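You operate a simulated robot arm through the tools that you are given. There is no shell and no other tool.

The job below is to be done with a simulated robot arm. You get a single attempt, and the scene is never put back.

TASK
Set the machine up as the orange job card says.
Fine: stitch dial, both tension knobs and the pressure knob.

Only the result counts: the job must be done as asked and must still hold three seconds after the hand-in. Knocking over, shifting, dropping, spilling or breaking anything else fails it.

THE ROBOT
A 6-joint arm with a two-finger gripper, fixed in place. Base frame: the origin is at the foot of the arm, x ahead of it, y to its left, z up. Readings come in m, degrees, newtons and seconds.
With the tool pointing down near the work surface it reaches from about 0.1 to 0.66 m from the base axis. Its first joint turns from -166.0 to 166.0 degrees. Payload 1.57 kg.
Tool frame: the origin (TCP) lies between the finger pads and is the grasp point; the fingertips stand 0.021 m ahead of it; z points along the fingers, y is the line along which they close. Largest opening 0.07 m; the body of the gripper starts 0.05 m behind the TCP.
Orientation is told as [roll, pitch, yaw] about the base's x, y, z axes, in that order, counted from this pose: with the fingers straight down and closing along the base's y, the tool's x points along the base's -x, its y along +y and its z along -z.

THE INTERFACE
- The arm moves only by the tool step_arm. Its arguments are lists of equal length, an entry for each row: "grip": the gripper command, from -1 (shut) to 1 (fully open), values between in proportion; "translation": the shift along the tool's x, y, z in units of 40 mm (1.0 is 40 mm), a list of three; "rotation": the turn, a rotation vector about the tool's x, y, z in units of 8 degrees (1.0 is 8 degrees), a list of three. In form: {"grip": [grip, ...], "translation": [[tx, ty, tz], ...], "rotation": [[ax, ay, az], ...]}. A call has 1 to 20 rows; each row shifts and turns the commanded pose from where the row before left it, along the tool's axes as they then stand. A call with a number of a shift or a turn outside -1 to 1 is refused whole. Rows are played at 5 a second. More than 0.05 m and 8.6 degrees between two rows, or a gripper value outside its range, and nothing of the call is played. Where a pose cannot be reached the arm comes as near as it can. A force on the tool above 50 N (or 10 N above the force at the start of the call, whichever is more), or a blocked arm, ends the call early, and 0.2 s more pass. The fingers move at their own pace and stop on an object; they squeeze with about 30 N. The grip force told is the motor's: it shows also when the fingers shut on nothing. Time passes only in rows, and 0.2 s behind the last, so rows that do not move let the fingers close. The reply holds the time, the measured pose of the TCP, the force on the tool along the base axes, the opening and the grip force, in the units named above and with some noise, with the torque about the TCP (base axes, N m) and any sound that the robot's microphone picked up, and new pictures: "show" is both (left out), scene, wrist or none.
- Cameras (640 x 400 px; columns grow to the right, rows downward): "scene" is fixed at [0.3972, -0.6496, 1.1122]; the picture's right is [0.98, 0.19, 0.00], its down [0.04, -0.21, -0.98] and it looks along [-0.19, 0.96, -0.21] (base axes); focal length 367 px, centre (320, 200). "wrist" rides on the gripper at [0.079, 0.004, -0.081] in the tool frame; the picture's right is [-0.05, 1.00, 0.00], its down [-0.67, -0.04, -0.74] and it looks along [-0.74, -0.04, 0.67] (tool axes); focal length 256 px, centre (320, 200). There is no depth. A picture from a camera that has moved, and an enlarged one, comes with that camera's place and axes in the base frame and with its lens.
- zoom(camera, box): a new picture of the part [left, top, right, bottom] of that camera's present view, enlarged. The clock stands still meanwhile.
- job_done(): hands the job in; it is judged then, once.

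Nothing tells you positions but the pictures and the camera data. Unless the task says otherwise, let go and move clear before handing in.

The tools are called after "Request:" as name(argument=value, ...) on one line, values as JSON. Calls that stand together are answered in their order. step_arm: Moves the arm, as the interface text tells. Its arguments: {"type":"object","properties":{"grip":{"type":"array","items":{"type":"number"}},"translation":{"type":"array","items":{"type":"array","items":{"type":"number"}}},"rotation":{"type":"array","items":{"type":"array","items":{"type":"number"}}},"show":{"type":"string","enum":["both","scene","wrist","none"]}},"required":["grip","translation","rotation"]} The other tools are called the same way: zoom (camera, box) takes an enlarged picture of a part of a camera's view; job_done () hands the job in.

At the start:

```text
time_s: 0.0
ee_pos: [0.3357, 0.3451, 1.0738]
orientation: [0.0, 0.1, -0.1]
contact_force: [0.5, -0.3, -0.4]
wrist_torque: [0.01, -0.04, 0.0]
gripper_width: 0.0701
gripper_force: 0.0
```

scene: 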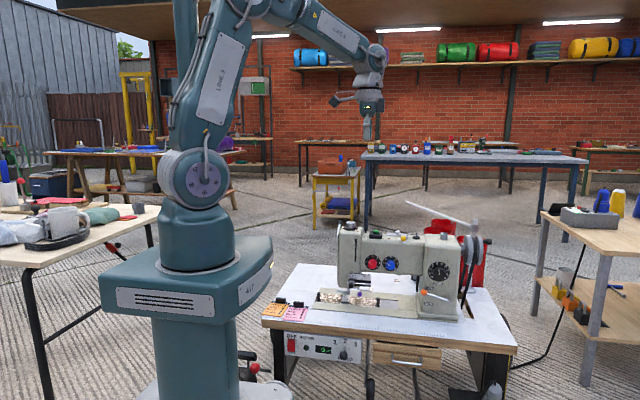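
wrist: 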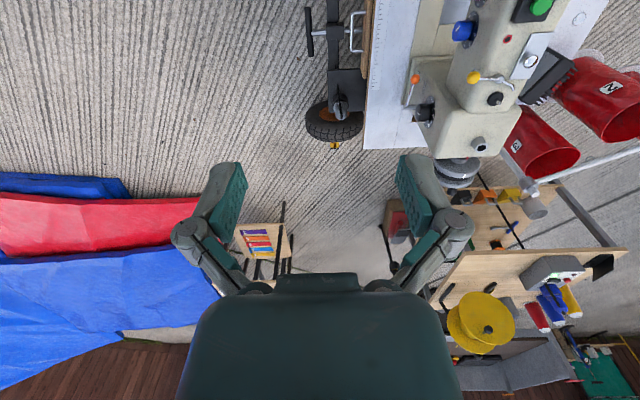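

I see a sewing machine on a table ahead of the arm, with job cards at the table's left front corner. I'll zoom in on the cards and the dials first.

Request:
zoom(camera="scene", box=[255, 290, 325, 334])

Request:
zoom(camera="scene", box=[320, 210, 500, 322])

Request:
zoom(camera="wrist", box=[350, 0, 640, 181])

Request:
zoom(camera="scene", box=[240, 270, 540, 400])

```text
9.09 times, centred on (290, 312) of scene
camera zoom: at [0.3972, -0.6496, 1.1122], right [0.98, 0.19, 0.0], down [0.04, -0.21, -0.98], along [-0.19, 0.96, -0.21], focal length 3334 px, centre (593, -818)
```

zoom: 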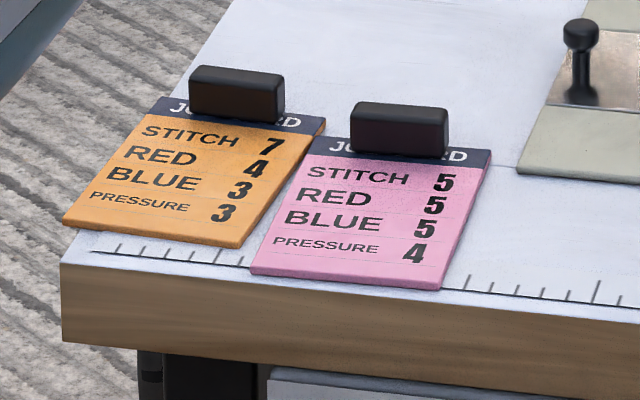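

```text
3.56 times, centred on (410, 266) of scene
camera zoom: at [0.3972, -0.6496, 1.1122], right [0.98, 0.19, 0.0], down [0.04, -0.21, -0.98], along [-0.19, 0.96, -0.21], focal length 1304 px, centre (0, -35)
```

zoom: 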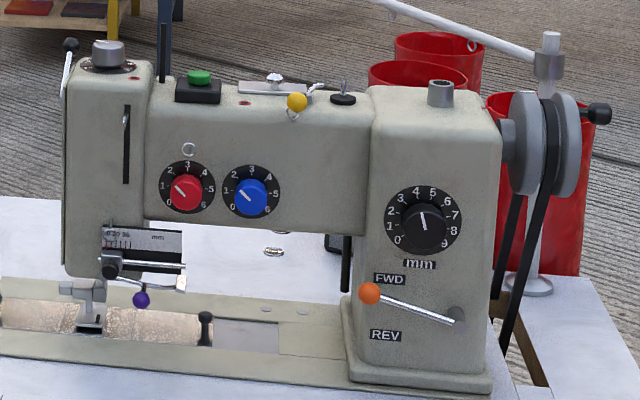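

```text
2.21 times, centred on (495, 90) of wrist
camera zoom: at [0.2563, 0.3486, 1.1556], right [0.05, 1.0, 0.0], down [0.67, -0.04, 0.74], along [0.74, -0.04, -0.67], focal length 565 px, centre (-66, 442)
```

zoom: 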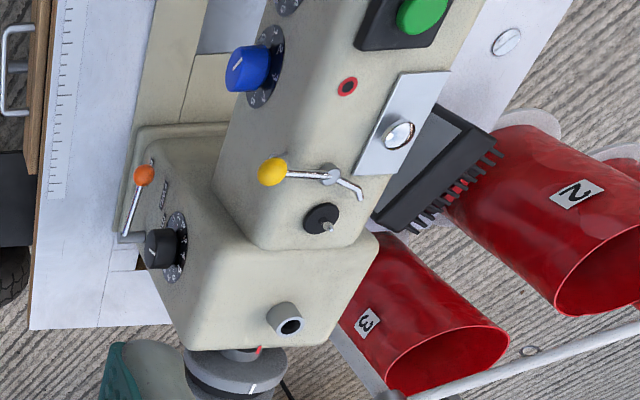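

```text
2.13 times, centred on (390, 335) of scene
camera zoom: at [0.3972, -0.6496, 1.1122], right [0.98, 0.19, 0.0], down [0.04, -0.21, -0.98], along [-0.19, 0.96, -0.21], focal length 782 px, centre (171, -88)
```

zoom: 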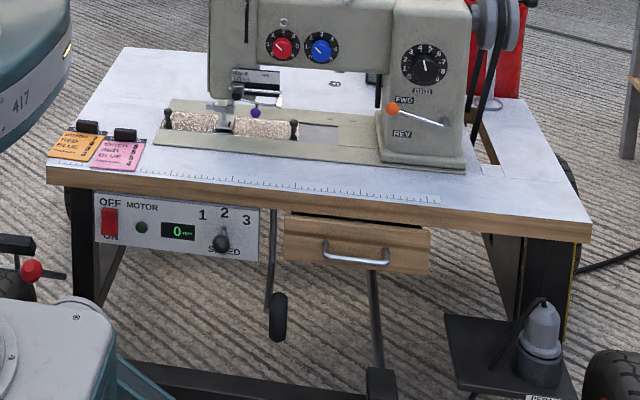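

The orange card reads stitch 7, red 4, blue 3, pressure 3. The machine face points toward -y at about y≈0.57. I'll look closer at each dial.

Request:
zoom(camera="scene", box=[334, 212, 374, 237])

Request:
zoom(camera="scene", box=[362, 251, 402, 276])

Request:
zoom(camera="scene", box=[420, 257, 460, 282])

Request:
zoom(camera="scene", box=[330, 205, 410, 255])

Request:
zoom(camera="scene", box=[160, 0, 480, 200])

```text
16.00 times, centred on (354, 224) of scene
camera zoom: at [0.3972, -0.6496, 1.1122], right [0.98, 0.19, 0.0], down [0.04, -0.21, -0.98], along [-0.19, 0.96, -0.21], focal length 5869 px, centre (-224, -192)
```

zoom: 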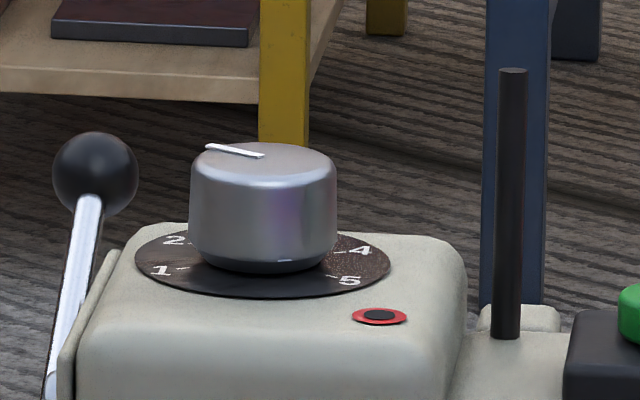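

```text
16.00 times, centred on (382, 264) of scene
camera zoom: at [0.3972, -0.6496, 1.1122], right [0.98, 0.19, 0.0], down [0.04, -0.21, -0.98], along [-0.19, 0.96, -0.21], focal length 5869 px, centre (-672, -816)
```

zoom: 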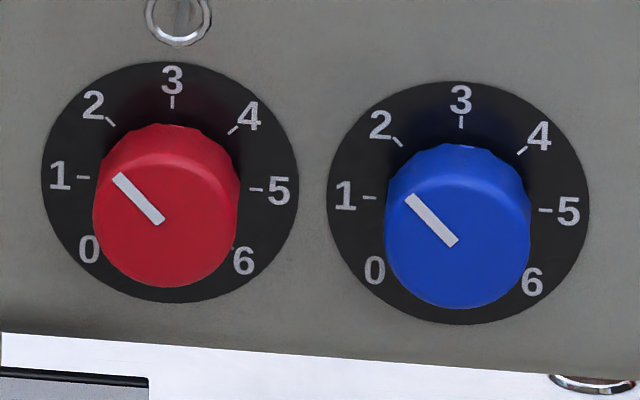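

```text
16.00 times, centred on (440, 270) of scene
camera zoom: at [0.3972, -0.6496, 1.1122], right [0.98, 0.19, 0.0], down [0.04, -0.21, -0.98], along [-0.19, 0.96, -0.21], focal length 5869 px, centre (-1600, -912)
```

zoom: 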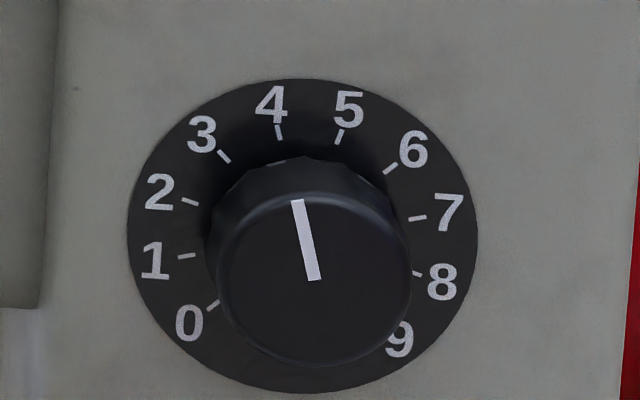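

```text
8.00 times, centred on (370, 230) of scene
camera zoom: at [0.3972, -0.6496, 1.1122], right [0.98, 0.19, 0.0], down [0.04, -0.21, -0.98], along [-0.19, 0.96, -0.21], focal length 2934 px, centre (-80, -40)
```

zoom: 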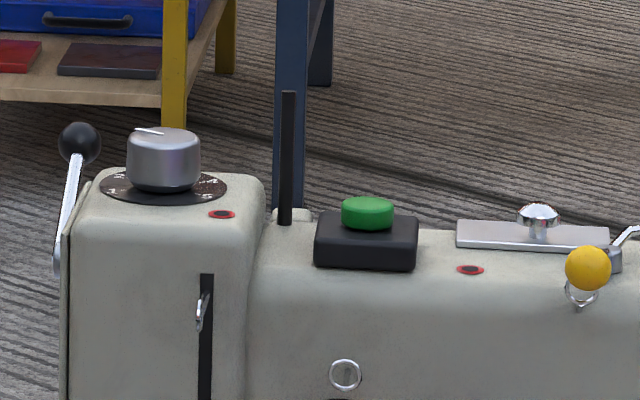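

```text
2.00 times, centred on (320, 100) of scene
camera zoom: at [0.3972, -0.6496, 1.1122], right [0.98, 0.19, 0.0], down [0.04, -0.21, -0.98], along [-0.19, 0.96, -0.21], focal length 734 px, centre (320, 400)
```

zoom: 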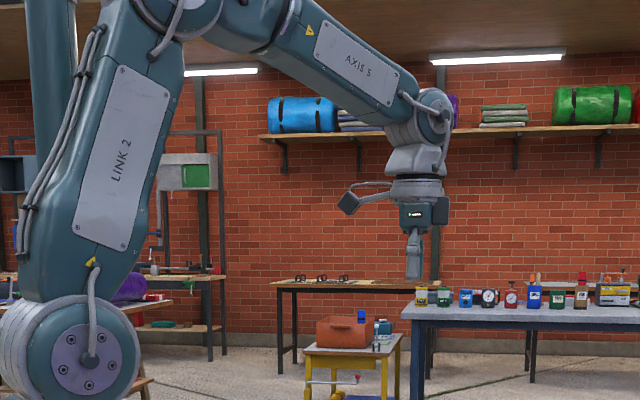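

I read the current settings as stitch 4, red 2 and blue 2, with pressure unclear. Now I'll tilt the tool to point along +y at the machine face and look through the wrist camera.

Request:
step_arm(grip=[1, 1, 1, 1, 1, 1, 1, 1, 1, 1, 1, 1], translation=[[0, 0, 0], [0, 0, 0], [0, 0, 0], [0, 0, 0], [0, 0, 0], [0, 0, 0], [0, 0, 0], [0, 0, 0], [0, 0, 0], [0, 0, 0], [0, 0, 0], [0, 0, 0]], rotation=[[-0.9375, 0, 0], [-0.9375, 0, 0], [-0.9375, 0, 0], [-0.9375, 0, 0], [-0.9375, 0, 0], [-0.9375, 0, 0], [-0.9375, 0, 0], [-0.9375, 0, 0], [-0.9375, 0, 0], [-0.9375, 0, 0], [-0.9375, 0, 0], [-0.9375, 0, 0]])

```text
time_s: 2.6
ee_pos: [0.3346, 0.3447, 1.0749]
orientation: [90.3, -0.1, -0.1]
contact_force: [0.5, 0.1, 0.1]
wrist_torque: [-0.02, 0.01, 0.03]
gripper_width: 0.0701
gripper_force: 0.1
camera wrist: at [0.2559, 0.2626, 1.0794], right [0.05, 0.0, 1.0], down [0.66, -0.75, -0.04], along [0.75, 0.67, -0.04], focal length 256 px, centre (320, 200)
```

scene: 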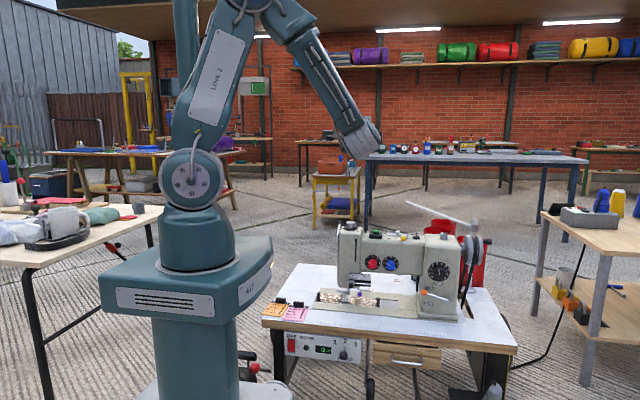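
wrist: 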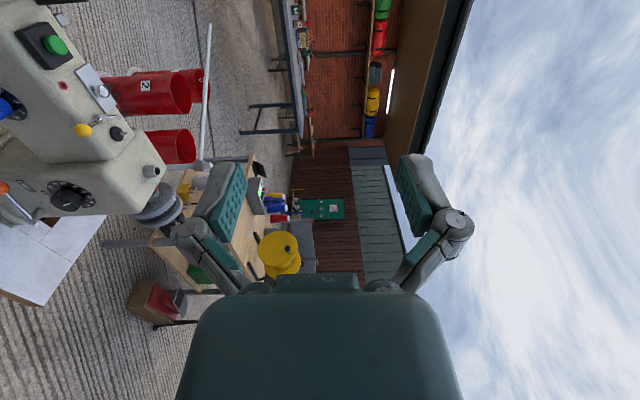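

The wrist tilt worked. I'll lower to the dial height in front of the machine, then roll so the camera sits above the gripper.

Request:
step_arm(grip=[1, 1, 1, 1, 1, 1, 1, 1, 1, 1], translation=[[-0.3, -0.9, -0.2], [-0.3, -0.9, -0.2], [-0.3, -0.9, -0.2], [-0.3, -0.9, -0.2], [0, -0.9, 0], [0, -0.9, 0], [0, -0.9, 0], [0, -0.9, 0], [0, -0.9, 0], [0, -0.9, 0]], rotation=[[0, 0, 0], [0, 0, 0], [0, 0, 0], [0, 0, 0], [0, 0, 0], [0, 0, 0], [0, 0, 0], [0, 0, 0], [0, 0, 0], [0, 0, 0]])

```text
time_s: 4.8
ee_pos: [0.3823, 0.3124, 0.7156]
orientation: [90.1, 0.1, -0.1]
contact_force: [0.0, -0.5, 1.0]
wrist_torque: [-0.01, -0.01, -0.02]
gripper_width: 0.0699
gripper_force: 0.1
camera wrist: at [0.3032, 0.2311, 0.7204], right [0.05, 0.0, 1.0], down [0.67, -0.75, -0.04], along [0.74, 0.67, -0.04], focal length 256 px, centre (320, 200)
```

scene: 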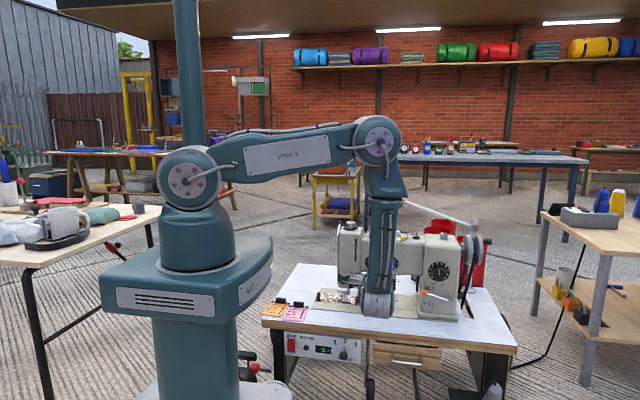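
wrist: 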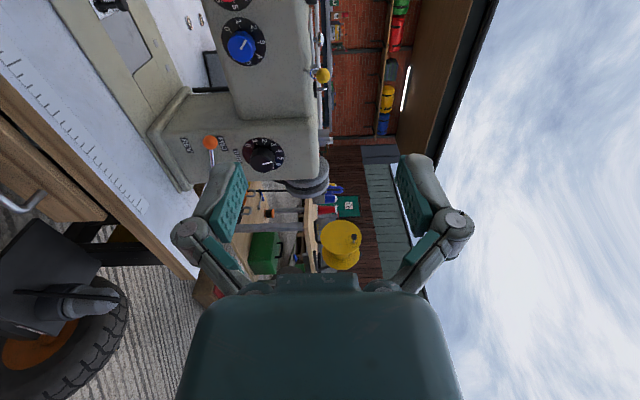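

The arm reaches here without trouble. I'll zoom in with the wrist camera to locate the knobs accurately.

Request:
zoom(camera="wrist", box=[200, 0, 328, 80])

Request:
zoom(camera="wrist", box=[200, 115, 328, 195])

```text
5.00 times, centred on (264, 40) of wrist
camera zoom: at [0.3032, 0.2311, 0.7204], right [0.05, 0.0, 1.0], down [0.67, -0.75, -0.04], along [0.74, 0.67, -0.04], focal length 1280 px, centre (600, 1000)
```

zoom: 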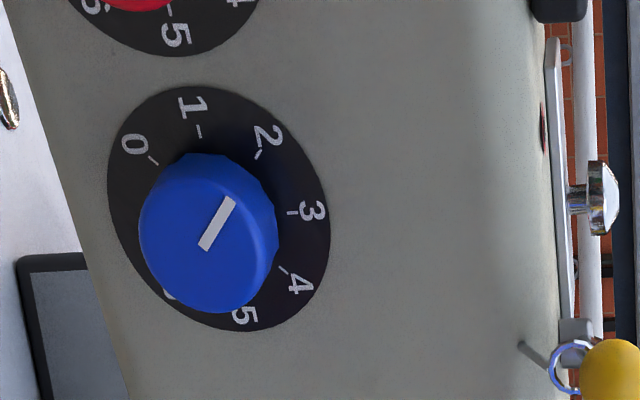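

```text
5.00 times, centred on (264, 155) of wrist
camera zoom: at [0.3032, 0.2311, 0.7204], right [0.05, 0.0, 1.0], down [0.67, -0.75, -0.04], along [0.74, 0.67, -0.04], focal length 1280 px, centre (600, 425)
```

zoom: 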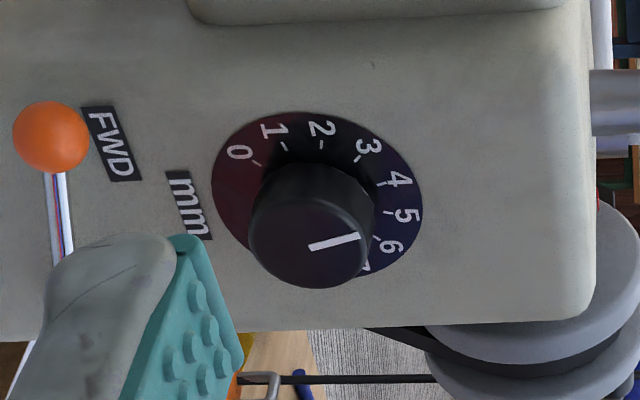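

Knob fronts come out at roughly: blue (0.405, 0.583, 0.618), red (0.341, 0.583, 0.616), stitch (0.566, 0.556, 0.611). I'll line up in front of the blue knob and refine from there.

Request:
step_arm(grip=[1, 1, 1, 1, 1, 1, 1], translation=[[-0.2, -0.8, 0], [-0.2, -0.8, 0], [-0.15, -0.85, 0], [0, 0, 1], [0, 0, 1], [0, 0, 1], [0, 0, 1]], rotation=[[0, 0, 0], [0, 0, 0], [0, 0, 0], [0, 0, 0], [0, 0, 0], [0, 0, 0], [0, 0, 0]])

Request:
zoom(camera="wrist", box=[240, 0, 400, 100])

```text
time_s: 6.4
ee_pos: [0.4058, 0.4723, 0.6156]
orientation: [90.1, 0.0, -0.1]
contact_force: [-0.1, -1.0, -0.2]
wrist_torque: [-0.01, 0.01, 0.0]
gripper_width: 0.0702
gripper_force: 0.0
camera wrist: at [0.3259, 0.3903, 0.6203], right [0.05, 0.0, 1.0], down [0.66, -0.75, -0.04], along [0.75, 0.67, -0.04], focal length 256 px, centre (320, 200)
```

scene: 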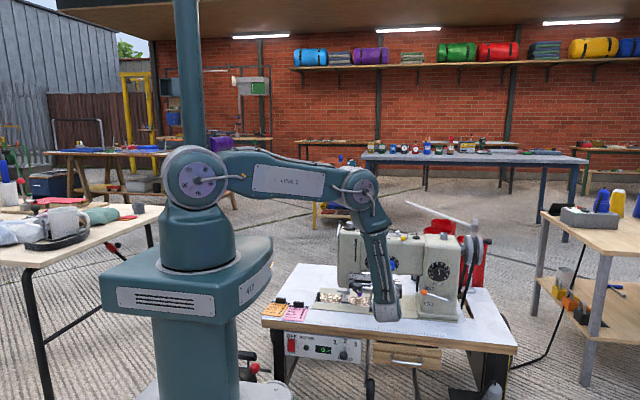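
wrist: 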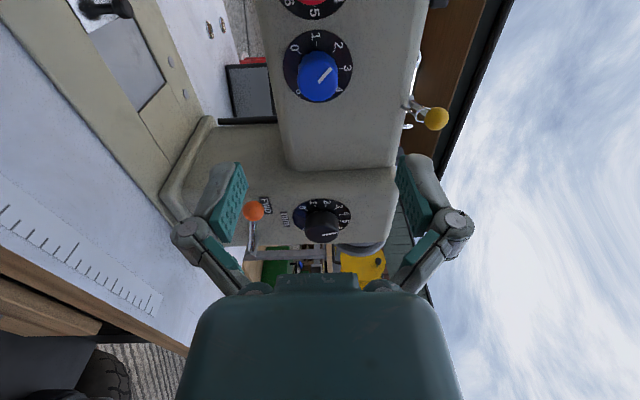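

```text
4.00 times, centred on (320, 50) of wrist
camera zoom: at [0.3259, 0.3903, 0.6203], right [0.05, 0.0, 1.0], down [0.66, -0.75, -0.04], along [0.75, 0.67, -0.04], focal length 1024 px, centre (320, 800)
```

zoom: 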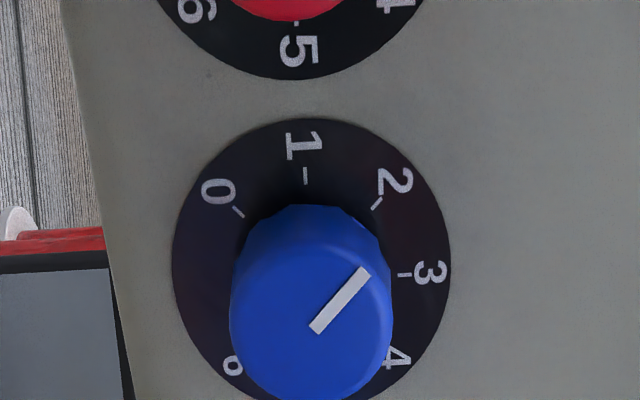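

The blue knob sits about 1.8 mm below the tool axis. I'll correct that and roll 90° so the camera is on top, to check x alignment.

Request:
step_arm(grip=[1, 1, 1, 1, 1, 1, 1, 1, 1, 1, 1, 1, 1], translation=[[0, -0.045, 0], [0, 0, 0], [0, 0, 0], [0, 0, 0], [0, 0, 0], [0, 0, 0], [0, 0, 0], [0, 0, 0], [0, 0, 0], [0, 0, 0], [0, 0, 0], [0, 0, 0], [0, 0, 0]], rotation=[[0, 0, 0], [0, 0, 0.9375], [0, 0, 0.9375], [0, 0, 0.9375], [0, 0, 0.9375], [0, 0, 0.9375], [0, 0, 0.9375], [0, 0, 0.9375], [0, 0, 0.9375], [0, 0, 0.9375], [0, 0, 0.9375], [0, 0, 0.9375], [0, 0, 0.9375]])

Request:
zoom(camera="wrist", box=[240, 20, 400, 120])

```text
time_s: 9.2
ee_pos: [0.4049, 0.4721, 0.6141]
orientation: [-121.4, 89.9, 148.5]
contact_force: [-0.4, 0.4, 0.2]
wrist_torque: [-0.01, 0.01, -0.02]
gripper_width: 0.0696
gripper_force: 0.0
camera wrist: at [0.4102, 0.3902, 0.6943], right [1.0, 0.0, -0.06], down [-0.04, -0.74, -0.67], along [-0.04, 0.67, -0.74], focal length 256 px, centre (320, 200)
```

scene: 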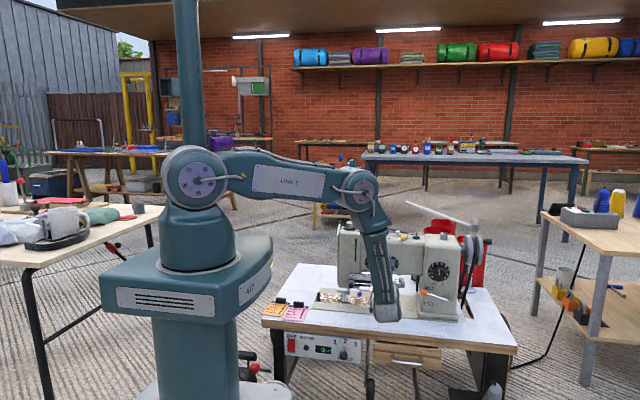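
wrist: 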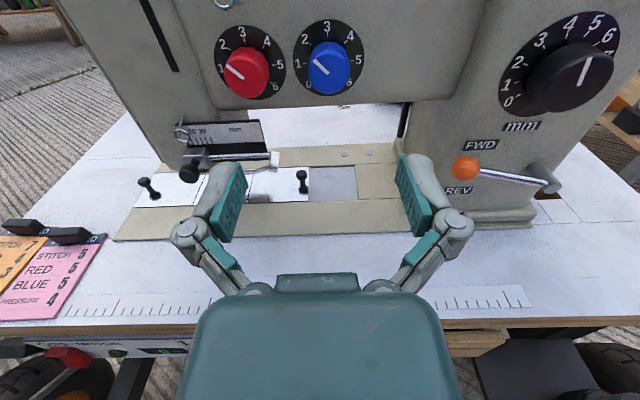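

```text
4.00 times, centred on (320, 70) of wrist
camera zoom: at [0.4102, 0.3902, 0.6943], right [1.0, 0.0, -0.06], down [-0.04, -0.74, -0.67], along [-0.04, 0.67, -0.74], focal length 1024 px, centre (320, 720)
```

zoom: 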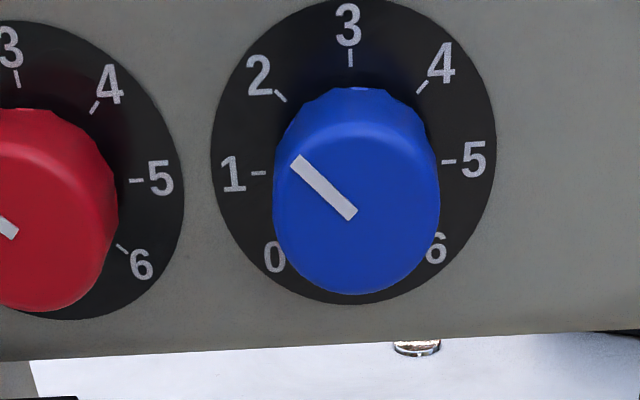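

Blue knob front refined to about (0.412, 0.597, 0.614). I'll align, roll back -45°, part-close the gripper, and move in partway to check.

Request:
step_arm(grip=[0.3, 0.3, 0.3, 0.3, 0.3, 0.3, 0.3, 0.3, 0.3], translation=[[0, 0.175, 0], [0, 0, 0], [0, 0, 0], [0, 0, 0], [0, 0, 0], [0, 0, 0], [0, 0, 0], [0, 0, 0.8], [0, 0, 0.8]], rotation=[[0, 0, 0], [0, 0, -0.9375], [0, 0, -0.9375], [0, 0, -0.9375], [0, 0, -0.9375], [0, 0, -0.9375], [0, 0, -0.9375], [0, 0, 0], [0, 0, 0]])

Request:
zoom(camera="wrist", box=[240, 40, 400, 140])

```text
time_s: 11.2
ee_pos: [0.4116, 0.5362, 0.6143]
orientation: [90.1, 45.0, 0.1]
contact_force: [0.2, -0.9, -0.2]
wrist_torque: [-0.02, 0.02, 0.0]
gripper_width: 0.0455
gripper_force: 0.0
camera wrist: at [0.3594, 0.4544, 0.6733], right [0.74, 0.0, 0.67], down [0.45, -0.75, -0.5], along [0.5, 0.67, -0.55], focal length 256 px, centre (320, 200)
```

scene: 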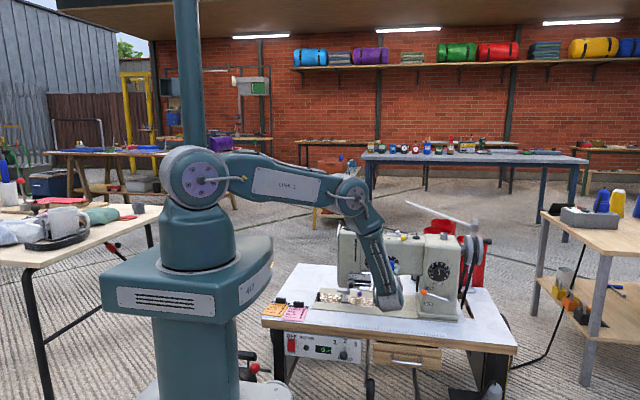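
wrist: 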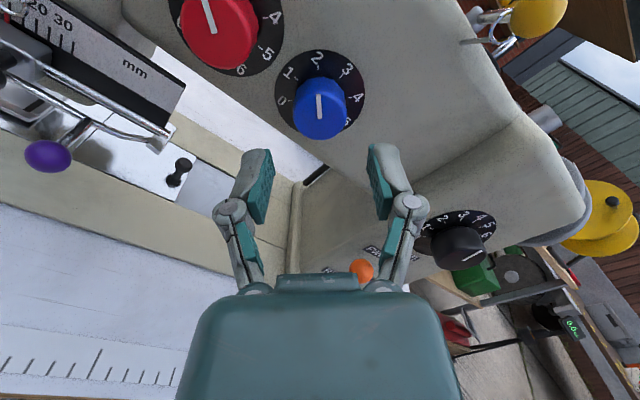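

```text
4.00 times, centred on (320, 90) of wrist
camera zoom: at [0.3594, 0.4544, 0.6733], right [0.74, 0.0, 0.67], down [0.45, -0.75, -0.5], along [0.5, 0.67, -0.55], focal length 1024 px, centre (320, 640)
```

zoom: 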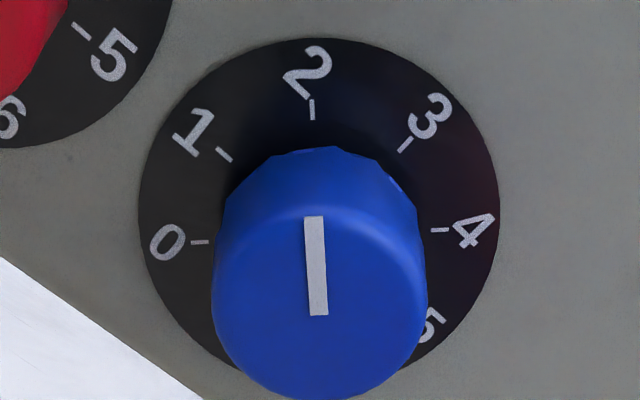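

Aligned well, and the pointer sits right at 2. Moving in to straddle the blue knob.

Request:
step_arm(grip=[0.3, 0.3, 0.3, 0.3], translation=[[0, 0, 0.5], [0, 0, 0.4], [0, 0, 0.3], [0, 0, 0.2]], rotation=[[0, 0, 0], [0, 0, 0], [0, 0, 0], [0, 0, 0]], show="wrist")

Request:
zoom(camera="wrist", box=[220, 80, 420, 205])

```text
time_s: 12.2
ee_pos: [0.411, 0.5925, 0.616]
orientation: [90.1, 44.9, 0.1]
contact_force: [0.2, 0.1, -0.1]
wrist_torque: [0.0, 0.04, 0.01]
gripper_width: 0.0455
gripper_force: 0.1
camera wrist: at [0.359, 0.5108, 0.6742], right [0.74, 0.0, 0.67], down [0.44, -0.74, -0.5], along [0.5, 0.67, -0.55], focal length 256 px, centre (320, 200)
```

wrist: 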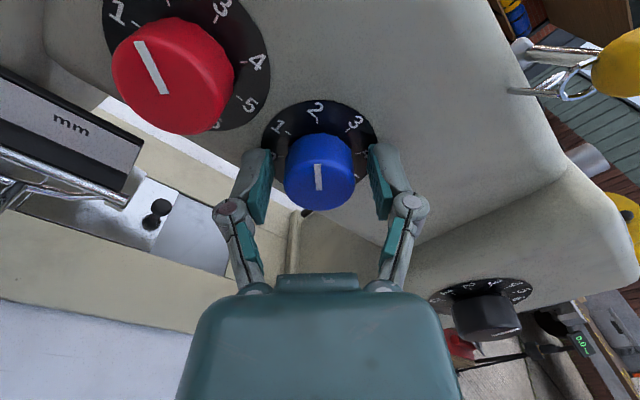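

```text
3.20 times, centred on (320, 142) of wrist
camera zoom: at [0.359, 0.5108, 0.6742], right [0.74, 0.0, 0.67], down [0.44, -0.74, -0.5], along [0.5, 0.67, -0.55], focal length 819 px, centre (320, 384)
```

zoom: 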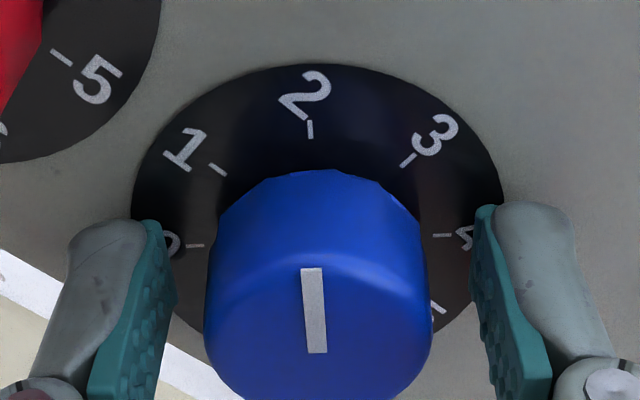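

Centred between the fingers. I'll close on the knob and check the force before turning.

Request:
step_arm(grip=[-1, -1, -1], translation=[[0, 0, 0], [0, 0, 0], [0, 0, 0]], rotation=[[0, 0, 0], [0, 0, 0], [0, 0, 0]], show="wrist")

```text
time_s: 13.0
ee_pos: [0.4112, 0.5912, 0.6145]
orientation: [90.0, 45.0, 0.0]
contact_force: [-1.6, -1.9, -2.3]
wrist_torque: [0.25, 0.01, 0.28]
gripper_width: 0.031
gripper_force: 32.0
camera wrist: at [0.3589, 0.5102, 0.6738], right [0.74, 0.0, 0.67], down [0.44, -0.74, -0.5], along [0.5, 0.67, -0.55], focal length 256 px, centre (320, 200)
```

wrist: 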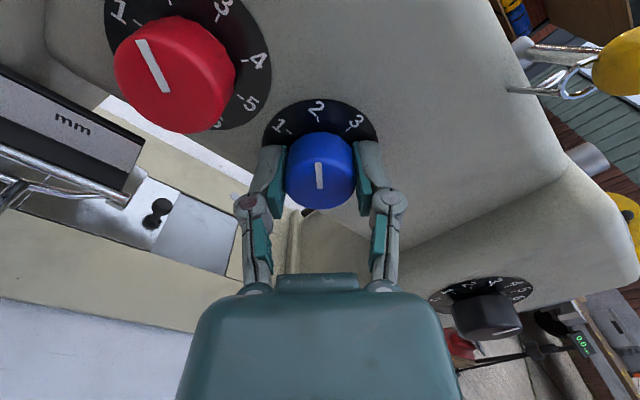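

Gripped with little side force. Now turning 45° clockwise in small steps.

Request:
step_arm(grip=[-1, -1, -1, -1, -1], translation=[[0, 0, 0], [0, 0, 0], [0, 0, 0], [0, 0, 0], [0, 0, 0]], rotation=[[0, 0, 0.6], [0, 0, 0.7], [0, 0, 0.7], [0, 0, 0.8], [0, 0, 0]], show="wrist")

Request:
zoom(camera="wrist", box=[220, 80, 420, 205])

```text
time_s: 14.2
ee_pos: [0.4128, 0.5924, 0.6148]
orientation: [90.3, 67.6, 0.4]
contact_force: [-8.4, -16.3, 8.7]
wrist_torque: [-0.32, -0.03, -0.01]
gripper_width: 0.031
gripper_force: 32.1
camera wrist: at [0.3859, 0.5101, 0.6897], right [0.94, 0.0, 0.33], down [0.22, -0.74, -0.63], along [0.25, 0.67, -0.7], focal length 256 px, centre (320, 200)
```

wrist: 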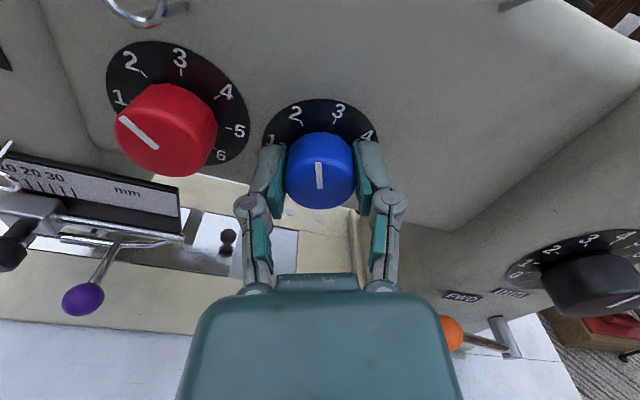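

```text
3.20 times, centred on (320, 142) of wrist
camera zoom: at [0.3859, 0.5101, 0.6897], right [0.94, 0.0, 0.33], down [0.22, -0.74, -0.63], along [0.25, 0.67, -0.7], focal length 819 px, centre (320, 384)
```

zoom: 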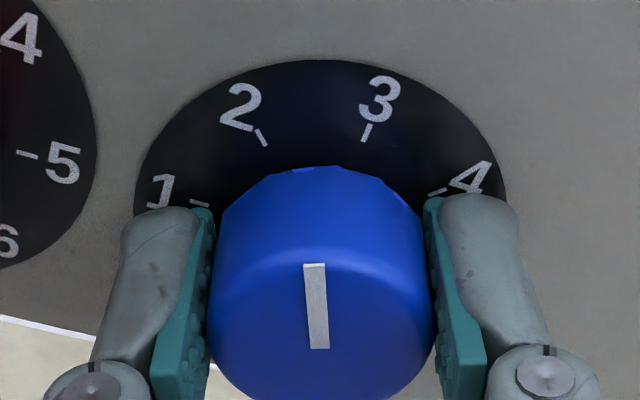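

The knob follows the tool. Continuing the remaining 22.6° with a tiny back-off to relieve the axial force.

Request:
step_arm(grip=[-1, -1, -1, -1, -1], translation=[[0, 0, -0.02], [0, 0, 0], [0, 0, 0], [0, 0, 0], [0, 0, 0]], rotation=[[0, 0, 0.6], [0, 0, 0.7], [0, 0, 0.7], [0, 0, 0.825], [0, 0, 0]], show="wrist")

Request:
zoom(camera="wrist", box=[220, 80, 420, 205])

```text
time_s: 15.4
ee_pos: [0.412, 0.5922, 0.6152]
orientation: [-119.1, 89.9, 151.0]
contact_force: [-9.1, -1.7, 1.3]
wrist_torque: [0.21, 0.02, 0.02]
gripper_width: 0.031
gripper_force: 31.9
camera wrist: at [0.4172, 0.5102, 0.6943], right [1.0, 0.0, -0.05], down [-0.04, -0.74, -0.67], along [-0.04, 0.67, -0.74], focal length 256 px, centre (320, 200)
```

wrist: 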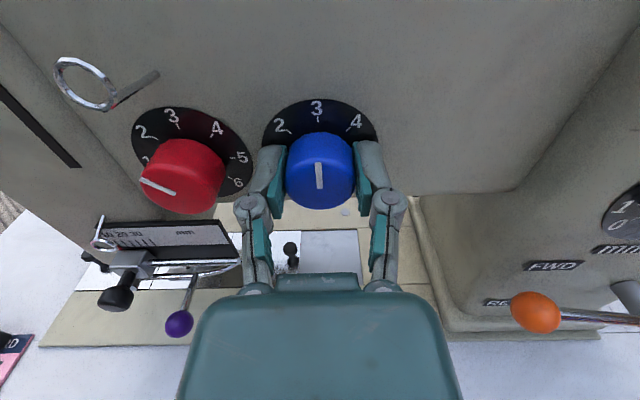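

```text
3.20 times, centred on (320, 142) of wrist
camera zoom: at [0.4172, 0.5102, 0.6943], right [1.0, 0.0, -0.05], down [-0.04, -0.74, -0.67], along [-0.04, 0.67, -0.74], focal length 819 px, centre (320, 384)
```

zoom: 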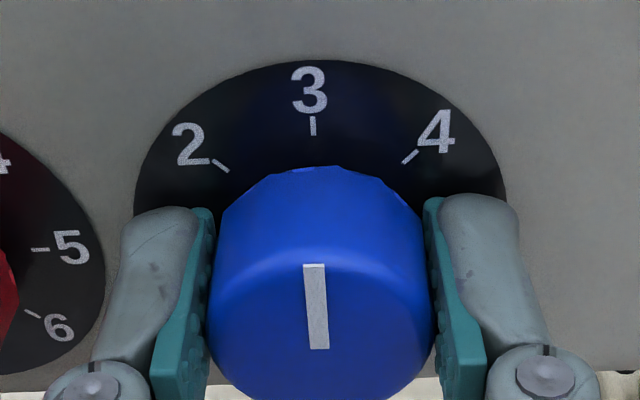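

Blue pointer reads 3. Releasing and backing off to verify.

Request:
step_arm(grip=[0.3, 0.3, 0.3, 0.3, 0.3, 0.3], translation=[[0, 0, 0], [0, 0, 0], [0, 0, -0.5], [0, 0, -0.9], [0, 0, -0.9], [0, 0, -0.7]], rotation=[[0, 0, 0], [0, 0, 0], [0, 0, 0], [0, 0, 0], [0, 0, 0], [0, 0, 0]], show="wrist")

Request:
zoom(camera="wrist", box=[200, 10, 360, 110])

Request:
zoom(camera="scene", box=[330, 205, 490, 305])

```text
time_s: 16.8
ee_pos: [0.4116, 0.4709, 0.6152]
orientation: [170.6, 89.9, 80.6]
contact_force: [0.9, -0.7, 0.5]
wrist_torque: [0.01, -0.03, 0.02]
gripper_width: 0.0457
gripper_force: 0.0
camera wrist: at [0.4168, 0.389, 0.6946], right [1.0, 0.0, -0.05], down [-0.04, -0.74, -0.67], along [-0.04, 0.67, -0.74], focal length 256 px, centre (320, 200)
```

wrist: 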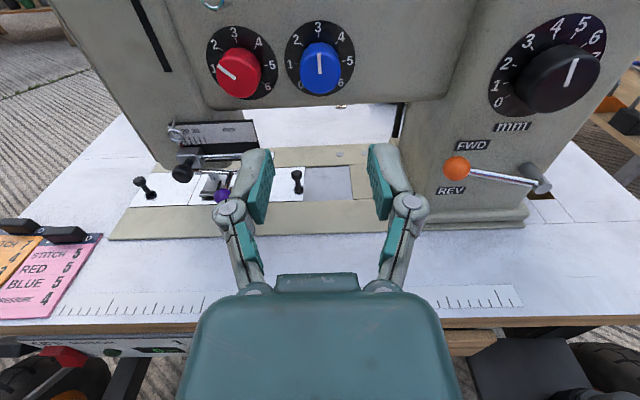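

```text
4.00 times, centred on (280, 60) of wrist
camera zoom: at [0.4168, 0.389, 0.6946], right [1.0, 0.0, -0.05], down [-0.04, -0.74, -0.67], along [-0.04, 0.67, -0.74], focal length 1024 px, centre (480, 760)
```

zoom: 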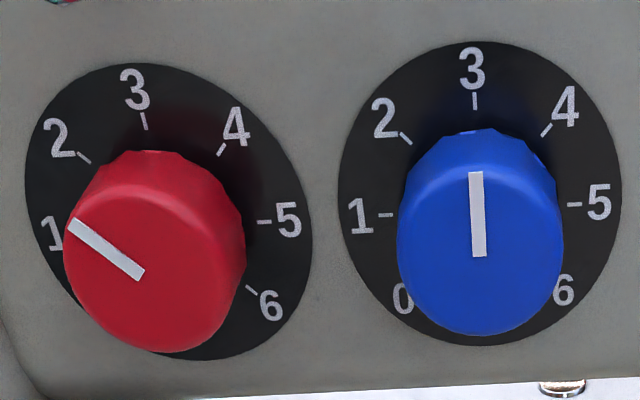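

```text
4.00 times, centred on (410, 255) of scene
camera zoom: at [0.3972, -0.6496, 1.1122], right [0.98, 0.19, 0.0], down [0.04, -0.21, -0.98], along [-0.19, 0.96, -0.21], focal length 1467 px, centre (-40, -20)
```

zoom: 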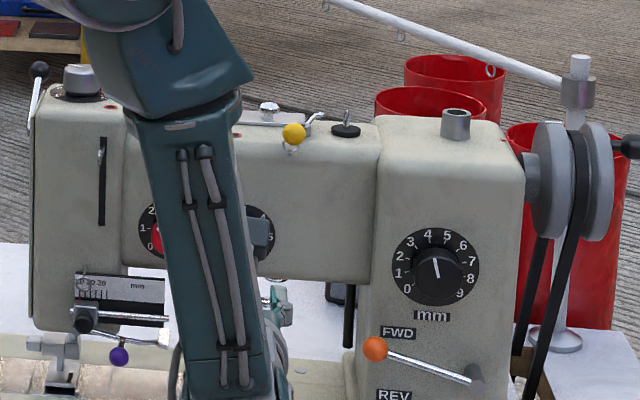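

Blue is on 3. Shifting left about 66 mm to line up with the red knob.

Request:
step_arm(grip=[0.3, 0.3, 0.3], translation=[[0, -0.8, 0], [0, -0.83, 0], [0, 0, 0]], rotation=[[0, 0, 0], [0, 0, 0], [0, 0, 0]], show="wrist")

Request:
zoom(camera="wrist", box=[240, 10, 400, 110])

```text
time_s: 17.6
ee_pos: [0.347, 0.4734, 0.6167]
orientation: [176.7, 89.9, 86.6]
contact_force: [0.3, 0.9, 0.6]
wrist_torque: [-0.02, 0.01, -0.04]
gripper_width: 0.0456
gripper_force: 0.0
camera wrist: at [0.3524, 0.3907, 0.6946], right [1.0, 0.0, -0.05], down [-0.04, -0.74, -0.67], along [-0.04, 0.67, -0.74], focal length 256 px, centre (320, 200)
```

wrist: 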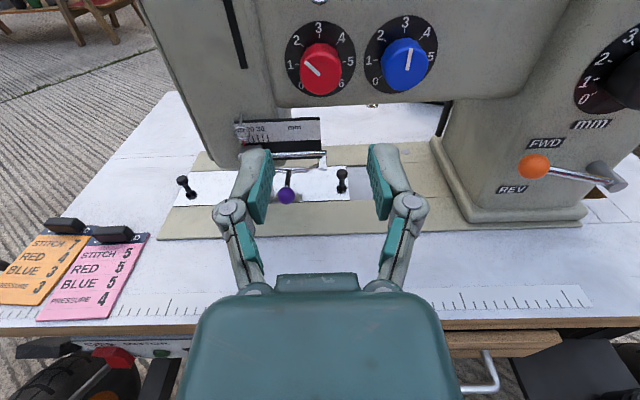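

```text
4.00 times, centred on (320, 60) of wrist
camera zoom: at [0.3524, 0.3907, 0.6946], right [1.0, 0.0, -0.05], down [-0.04, -0.74, -0.67], along [-0.04, 0.67, -0.74], focal length 1024 px, centre (320, 760)
```

zoom: 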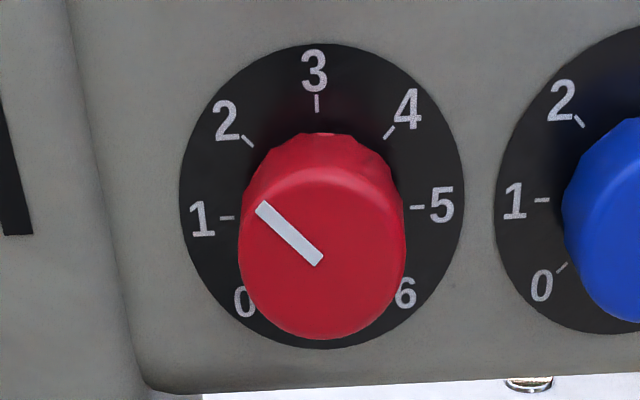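

Red knob is centred. I'll test whether the wrist can roll 45° further before committing to a 90° turn.

Request:
step_arm(grip=[0.3, 0.3, 0.3, 0.3, 0.3, 0.3, 0.3], translation=[[0, 0.007, 0], [0, 0, 0], [0, 0, 0], [0, 0, 0], [0, 0, 0], [0, 0, 0], [0, 0, 0]], rotation=[[0, 0, 0], [0, 0, 0.9375], [0, 0, 0.9375], [0, 0, 0.9375], [0, 0, 0.9375], [0, 0, 0.9375], [0, 0, 0.9375]], show="wrist")

Request:
zoom(camera="wrist", box=[240, 10, 400, 110])

```text
time_s: 19.2
ee_pos: [0.348, 0.4716, 0.6154]
orientation: [-90.1, 44.8, 179.7]
contact_force: [1.1, -0.6, 0.7]
wrist_torque: [0.02, 0.03, -0.04]
gripper_width: 0.0456
gripper_force: 0.0
camera wrist: at [0.4075, 0.3899, 0.6682], right [0.67, 0.0, -0.75], down [-0.5, -0.74, -0.45], along [-0.55, 0.67, -0.5], focal length 256 px, centre (320, 200)
```

wrist: 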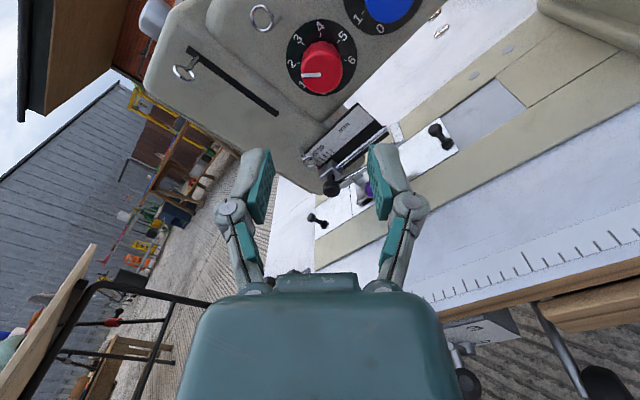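

```text
4.00 times, centred on (320, 60) of wrist
camera zoom: at [0.4075, 0.3899, 0.6682], right [0.67, 0.0, -0.75], down [-0.5, -0.74, -0.45], along [-0.55, 0.67, -0.5], focal length 1024 px, centre (320, 760)
```

zoom: 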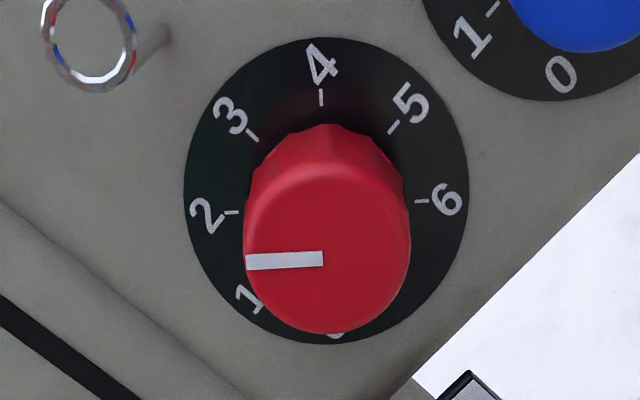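

The wrist reaches +45°. Rolling back to -45° as the starting grasp angle and checking the alignment there.

Request:
step_arm(grip=[0.3, 0.3, 0.3, 0.3, 0.3, 0.3, 0.3, 0.3, 0.3, 0.3, 0.3, 0.3, 0.3], translation=[[0, 0, 0], [0, 0, 0], [0, 0, 0], [0, 0, 0], [0, 0, 0], [0, 0, 0], [0, 0, 0], [0, 0, 0], [0, 0, 0], [0, 0, 0], [0, 0, 0], [0, 0, 0], [0, 0, 0]], rotation=[[0, 0, -0.9375], [0, 0, -0.9375], [0, 0, -0.9375], [0, 0, -0.9375], [0, 0, -0.9375], [0, 0, -0.9375], [0, 0, -0.9375], [0, 0, -0.9375], [0, 0, -0.9375], [0, 0, -0.9375], [0, 0, -0.9375], [0, 0, -0.9375], [0, 0, 0]], show="wrist")

Request:
zoom(camera="wrist", box=[240, 10, 400, 110])

```text
time_s: 22.0
ee_pos: [0.3475, 0.4731, 0.6145]
orientation: [90.1, 44.8, 0.0]
contact_force: [0.3, 0.7, 1.0]
wrist_torque: [0.02, -0.02, -0.02]
gripper_width: 0.0455
gripper_force: 0.0
camera wrist: at [0.2948, 0.39, 0.674], right [0.74, 0.0, 0.67], down [0.45, -0.74, -0.5], along [0.5, 0.67, -0.55], focal length 256 px, centre (320, 200)
```

wrist: 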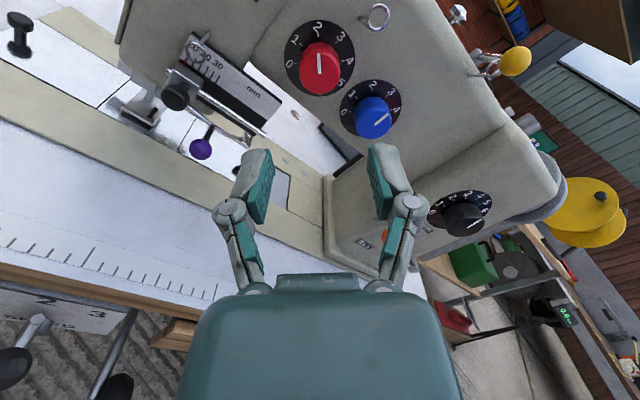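

```text
4.00 times, centred on (320, 60) of wrist
camera zoom: at [0.2948, 0.39, 0.674], right [0.74, 0.0, 0.67], down [0.45, -0.74, -0.5], along [0.5, 0.67, -0.55], focal length 1024 px, centre (320, 760)
```

zoom: 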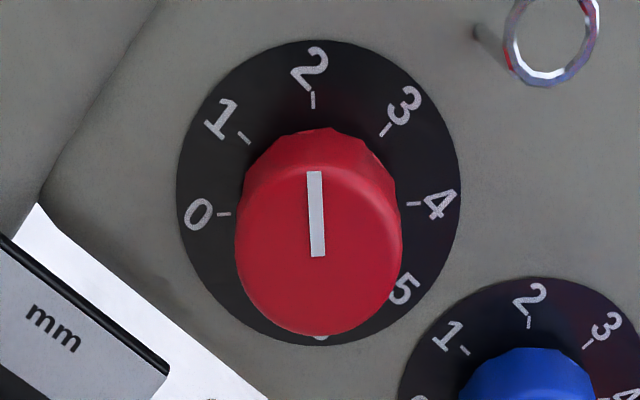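

Red is well centred (about 1 mm low), pointer at 2. Correcting and moving in to straddle the red knob.

Request:
step_arm(grip=[0.3, 0.3, 0.3, 0.3, 0.3, 0.3], translation=[[-0.018, -0.018, 0], [0, 0, 0.9], [0, 0, 0.9], [0, 0, 0.6], [0, 0, 0.4], [0, 0, 0.2]], rotation=[[0, 0, 0], [0, 0, 0], [0, 0, 0], [0, 0, 0], [0, 0, 0], [0, 0, 0]], show="wrist")

Request:
zoom(camera="wrist", box=[220, 80, 420, 205])

```text
time_s: 23.4
ee_pos: [0.3477, 0.5896, 0.6139]
orientation: [90.2, 44.9, 0.0]
contact_force: [-0.4, 1.0, 0.8]
wrist_torque: [0.01, -0.02, -0.01]
gripper_width: 0.0454
gripper_force: 0.0
camera wrist: at [0.2949, 0.5089, 0.6728], right [0.74, 0.0, 0.67], down [0.44, -0.74, -0.5], along [0.5, 0.67, -0.55], focal length 256 px, centre (320, 200)
```

wrist: 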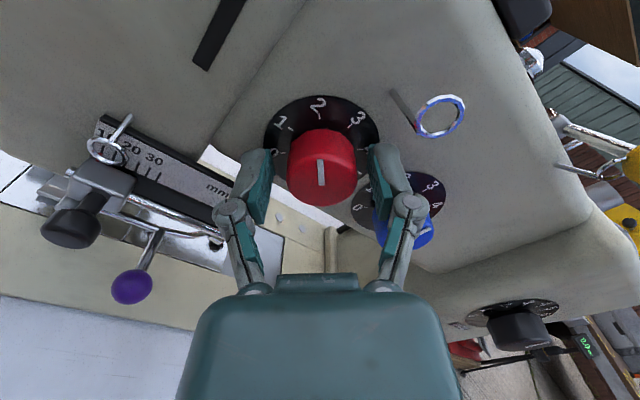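

```text
3.20 times, centred on (320, 142) of wrist
camera zoom: at [0.2949, 0.5089, 0.6728], right [0.74, 0.0, 0.67], down [0.44, -0.74, -0.5], along [0.5, 0.67, -0.55], focal length 819 px, centre (320, 384)
```

zoom: 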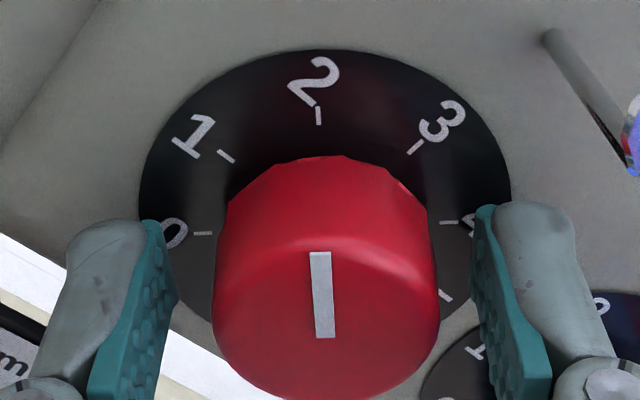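

Straddled with about 1 mm correction needed. Nudging, closing, then turning half of the 90°.

Request:
step_arm(grip=[0.3, -1, -1, -1, -1, -1, -1, -1, -1, -1, -1], translation=[[0, 0.02, 0.05], [0, 0, 0], [0, 0, 0], [0, 0, 0], [0, 0, 0], [0, 0, 0], [0, 0, 0], [0, 0, 0], [0, 0, 0], [0, 0, 0], [0, 0, 0]], rotation=[[0, 0, 0], [0, 0, 0], [0, 0, 0], [0, 0, 0], [0, 0, 0.9375], [0, 0, 0.9375], [0, 0, 0.9375], [0, 0, 0.9375], [0, 0, 0.9375], [0, 0, 0.9375], [0, 0, 0]], show="wrist")

Request:
zoom(camera="wrist", box=[220, 80, 420, 205])

```text
time_s: 25.8
ee_pos: [0.3479, 0.5928, 0.6147]
orientation: [-84.0, 89.9, -174.1]
contact_force: [-4.8, -23.0, -3.2]
wrist_torque: [-0.05, 0.04, 0.1]
gripper_width: 0.031
gripper_force: 31.9
camera wrist: at [0.3531, 0.5109, 0.694], right [1.0, 0.0, -0.06], down [-0.04, -0.74, -0.67], along [-0.04, 0.67, -0.74], focal length 256 px, centre (320, 200)
```

wrist: 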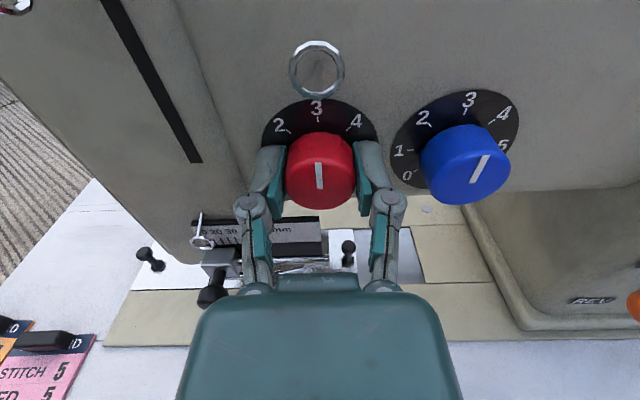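

```text
3.20 times, centred on (320, 142) of wrist
camera zoom: at [0.3531, 0.5109, 0.694], right [1.0, 0.0, -0.06], down [-0.04, -0.74, -0.67], along [-0.04, 0.67, -0.74], focal length 819 px, centre (320, 384)
```

zoom: 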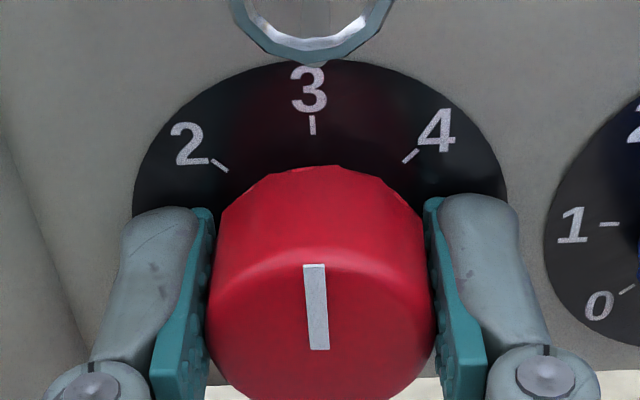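

Red is passing 3. Relieving axial force slightly and continuing 45° to 4.

Request:
step_arm(grip=[-1, -1, -1, -1, -1, -1, -1], translation=[[0, 0, -0.03], [0, 0, 0], [0, 0, 0], [0, 0, 0], [0, 0, 0], [0, 0, 0], [0, 0, 0]], rotation=[[0, 0, 0.9375], [0, 0, 0.9375], [0, 0, 0.9375], [0, 0, 0.9375], [0, 0, 0.9375], [0, 0, 0.9375], [0, 0, 0]], show="wrist")

Request:
zoom(camera="wrist", box=[220, 80, 420, 205])

```text
time_s: 27.4
ee_pos: [0.3489, 0.5936, 0.6139]
orientation: [-90.0, 44.8, 179.9]
contact_force: [5.1, 0.6, -12.6]
wrist_torque: [-0.9, -0.02, 0.55]
gripper_width: 0.031
gripper_force: 31.6
camera wrist: at [0.4082, 0.5109, 0.6675], right [0.67, 0.0, -0.74], down [-0.5, -0.74, -0.45], along [-0.55, 0.67, -0.5], focal length 256 px, centre (320, 200)
```

wrist: 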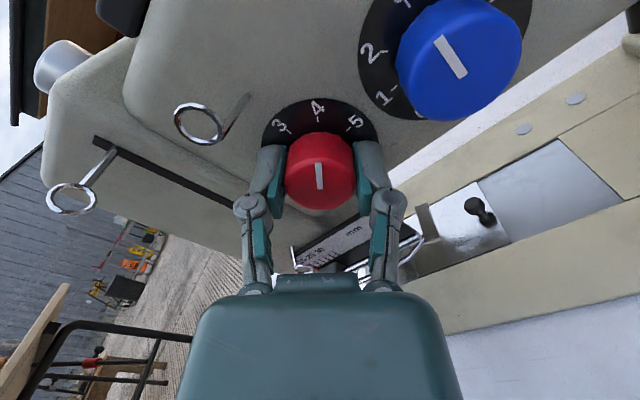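

```text
3.20 times, centred on (320, 142) of wrist
camera zoom: at [0.4082, 0.5109, 0.6675], right [0.67, 0.0, -0.74], down [-0.5, -0.74, -0.45], along [-0.55, 0.67, -0.5], focal length 819 px, centre (320, 384)
```

zoom: 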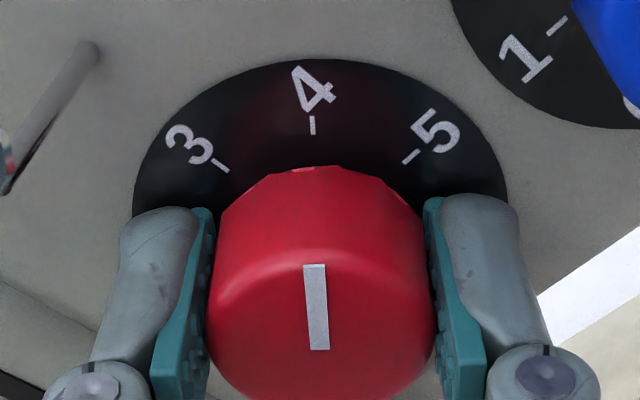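

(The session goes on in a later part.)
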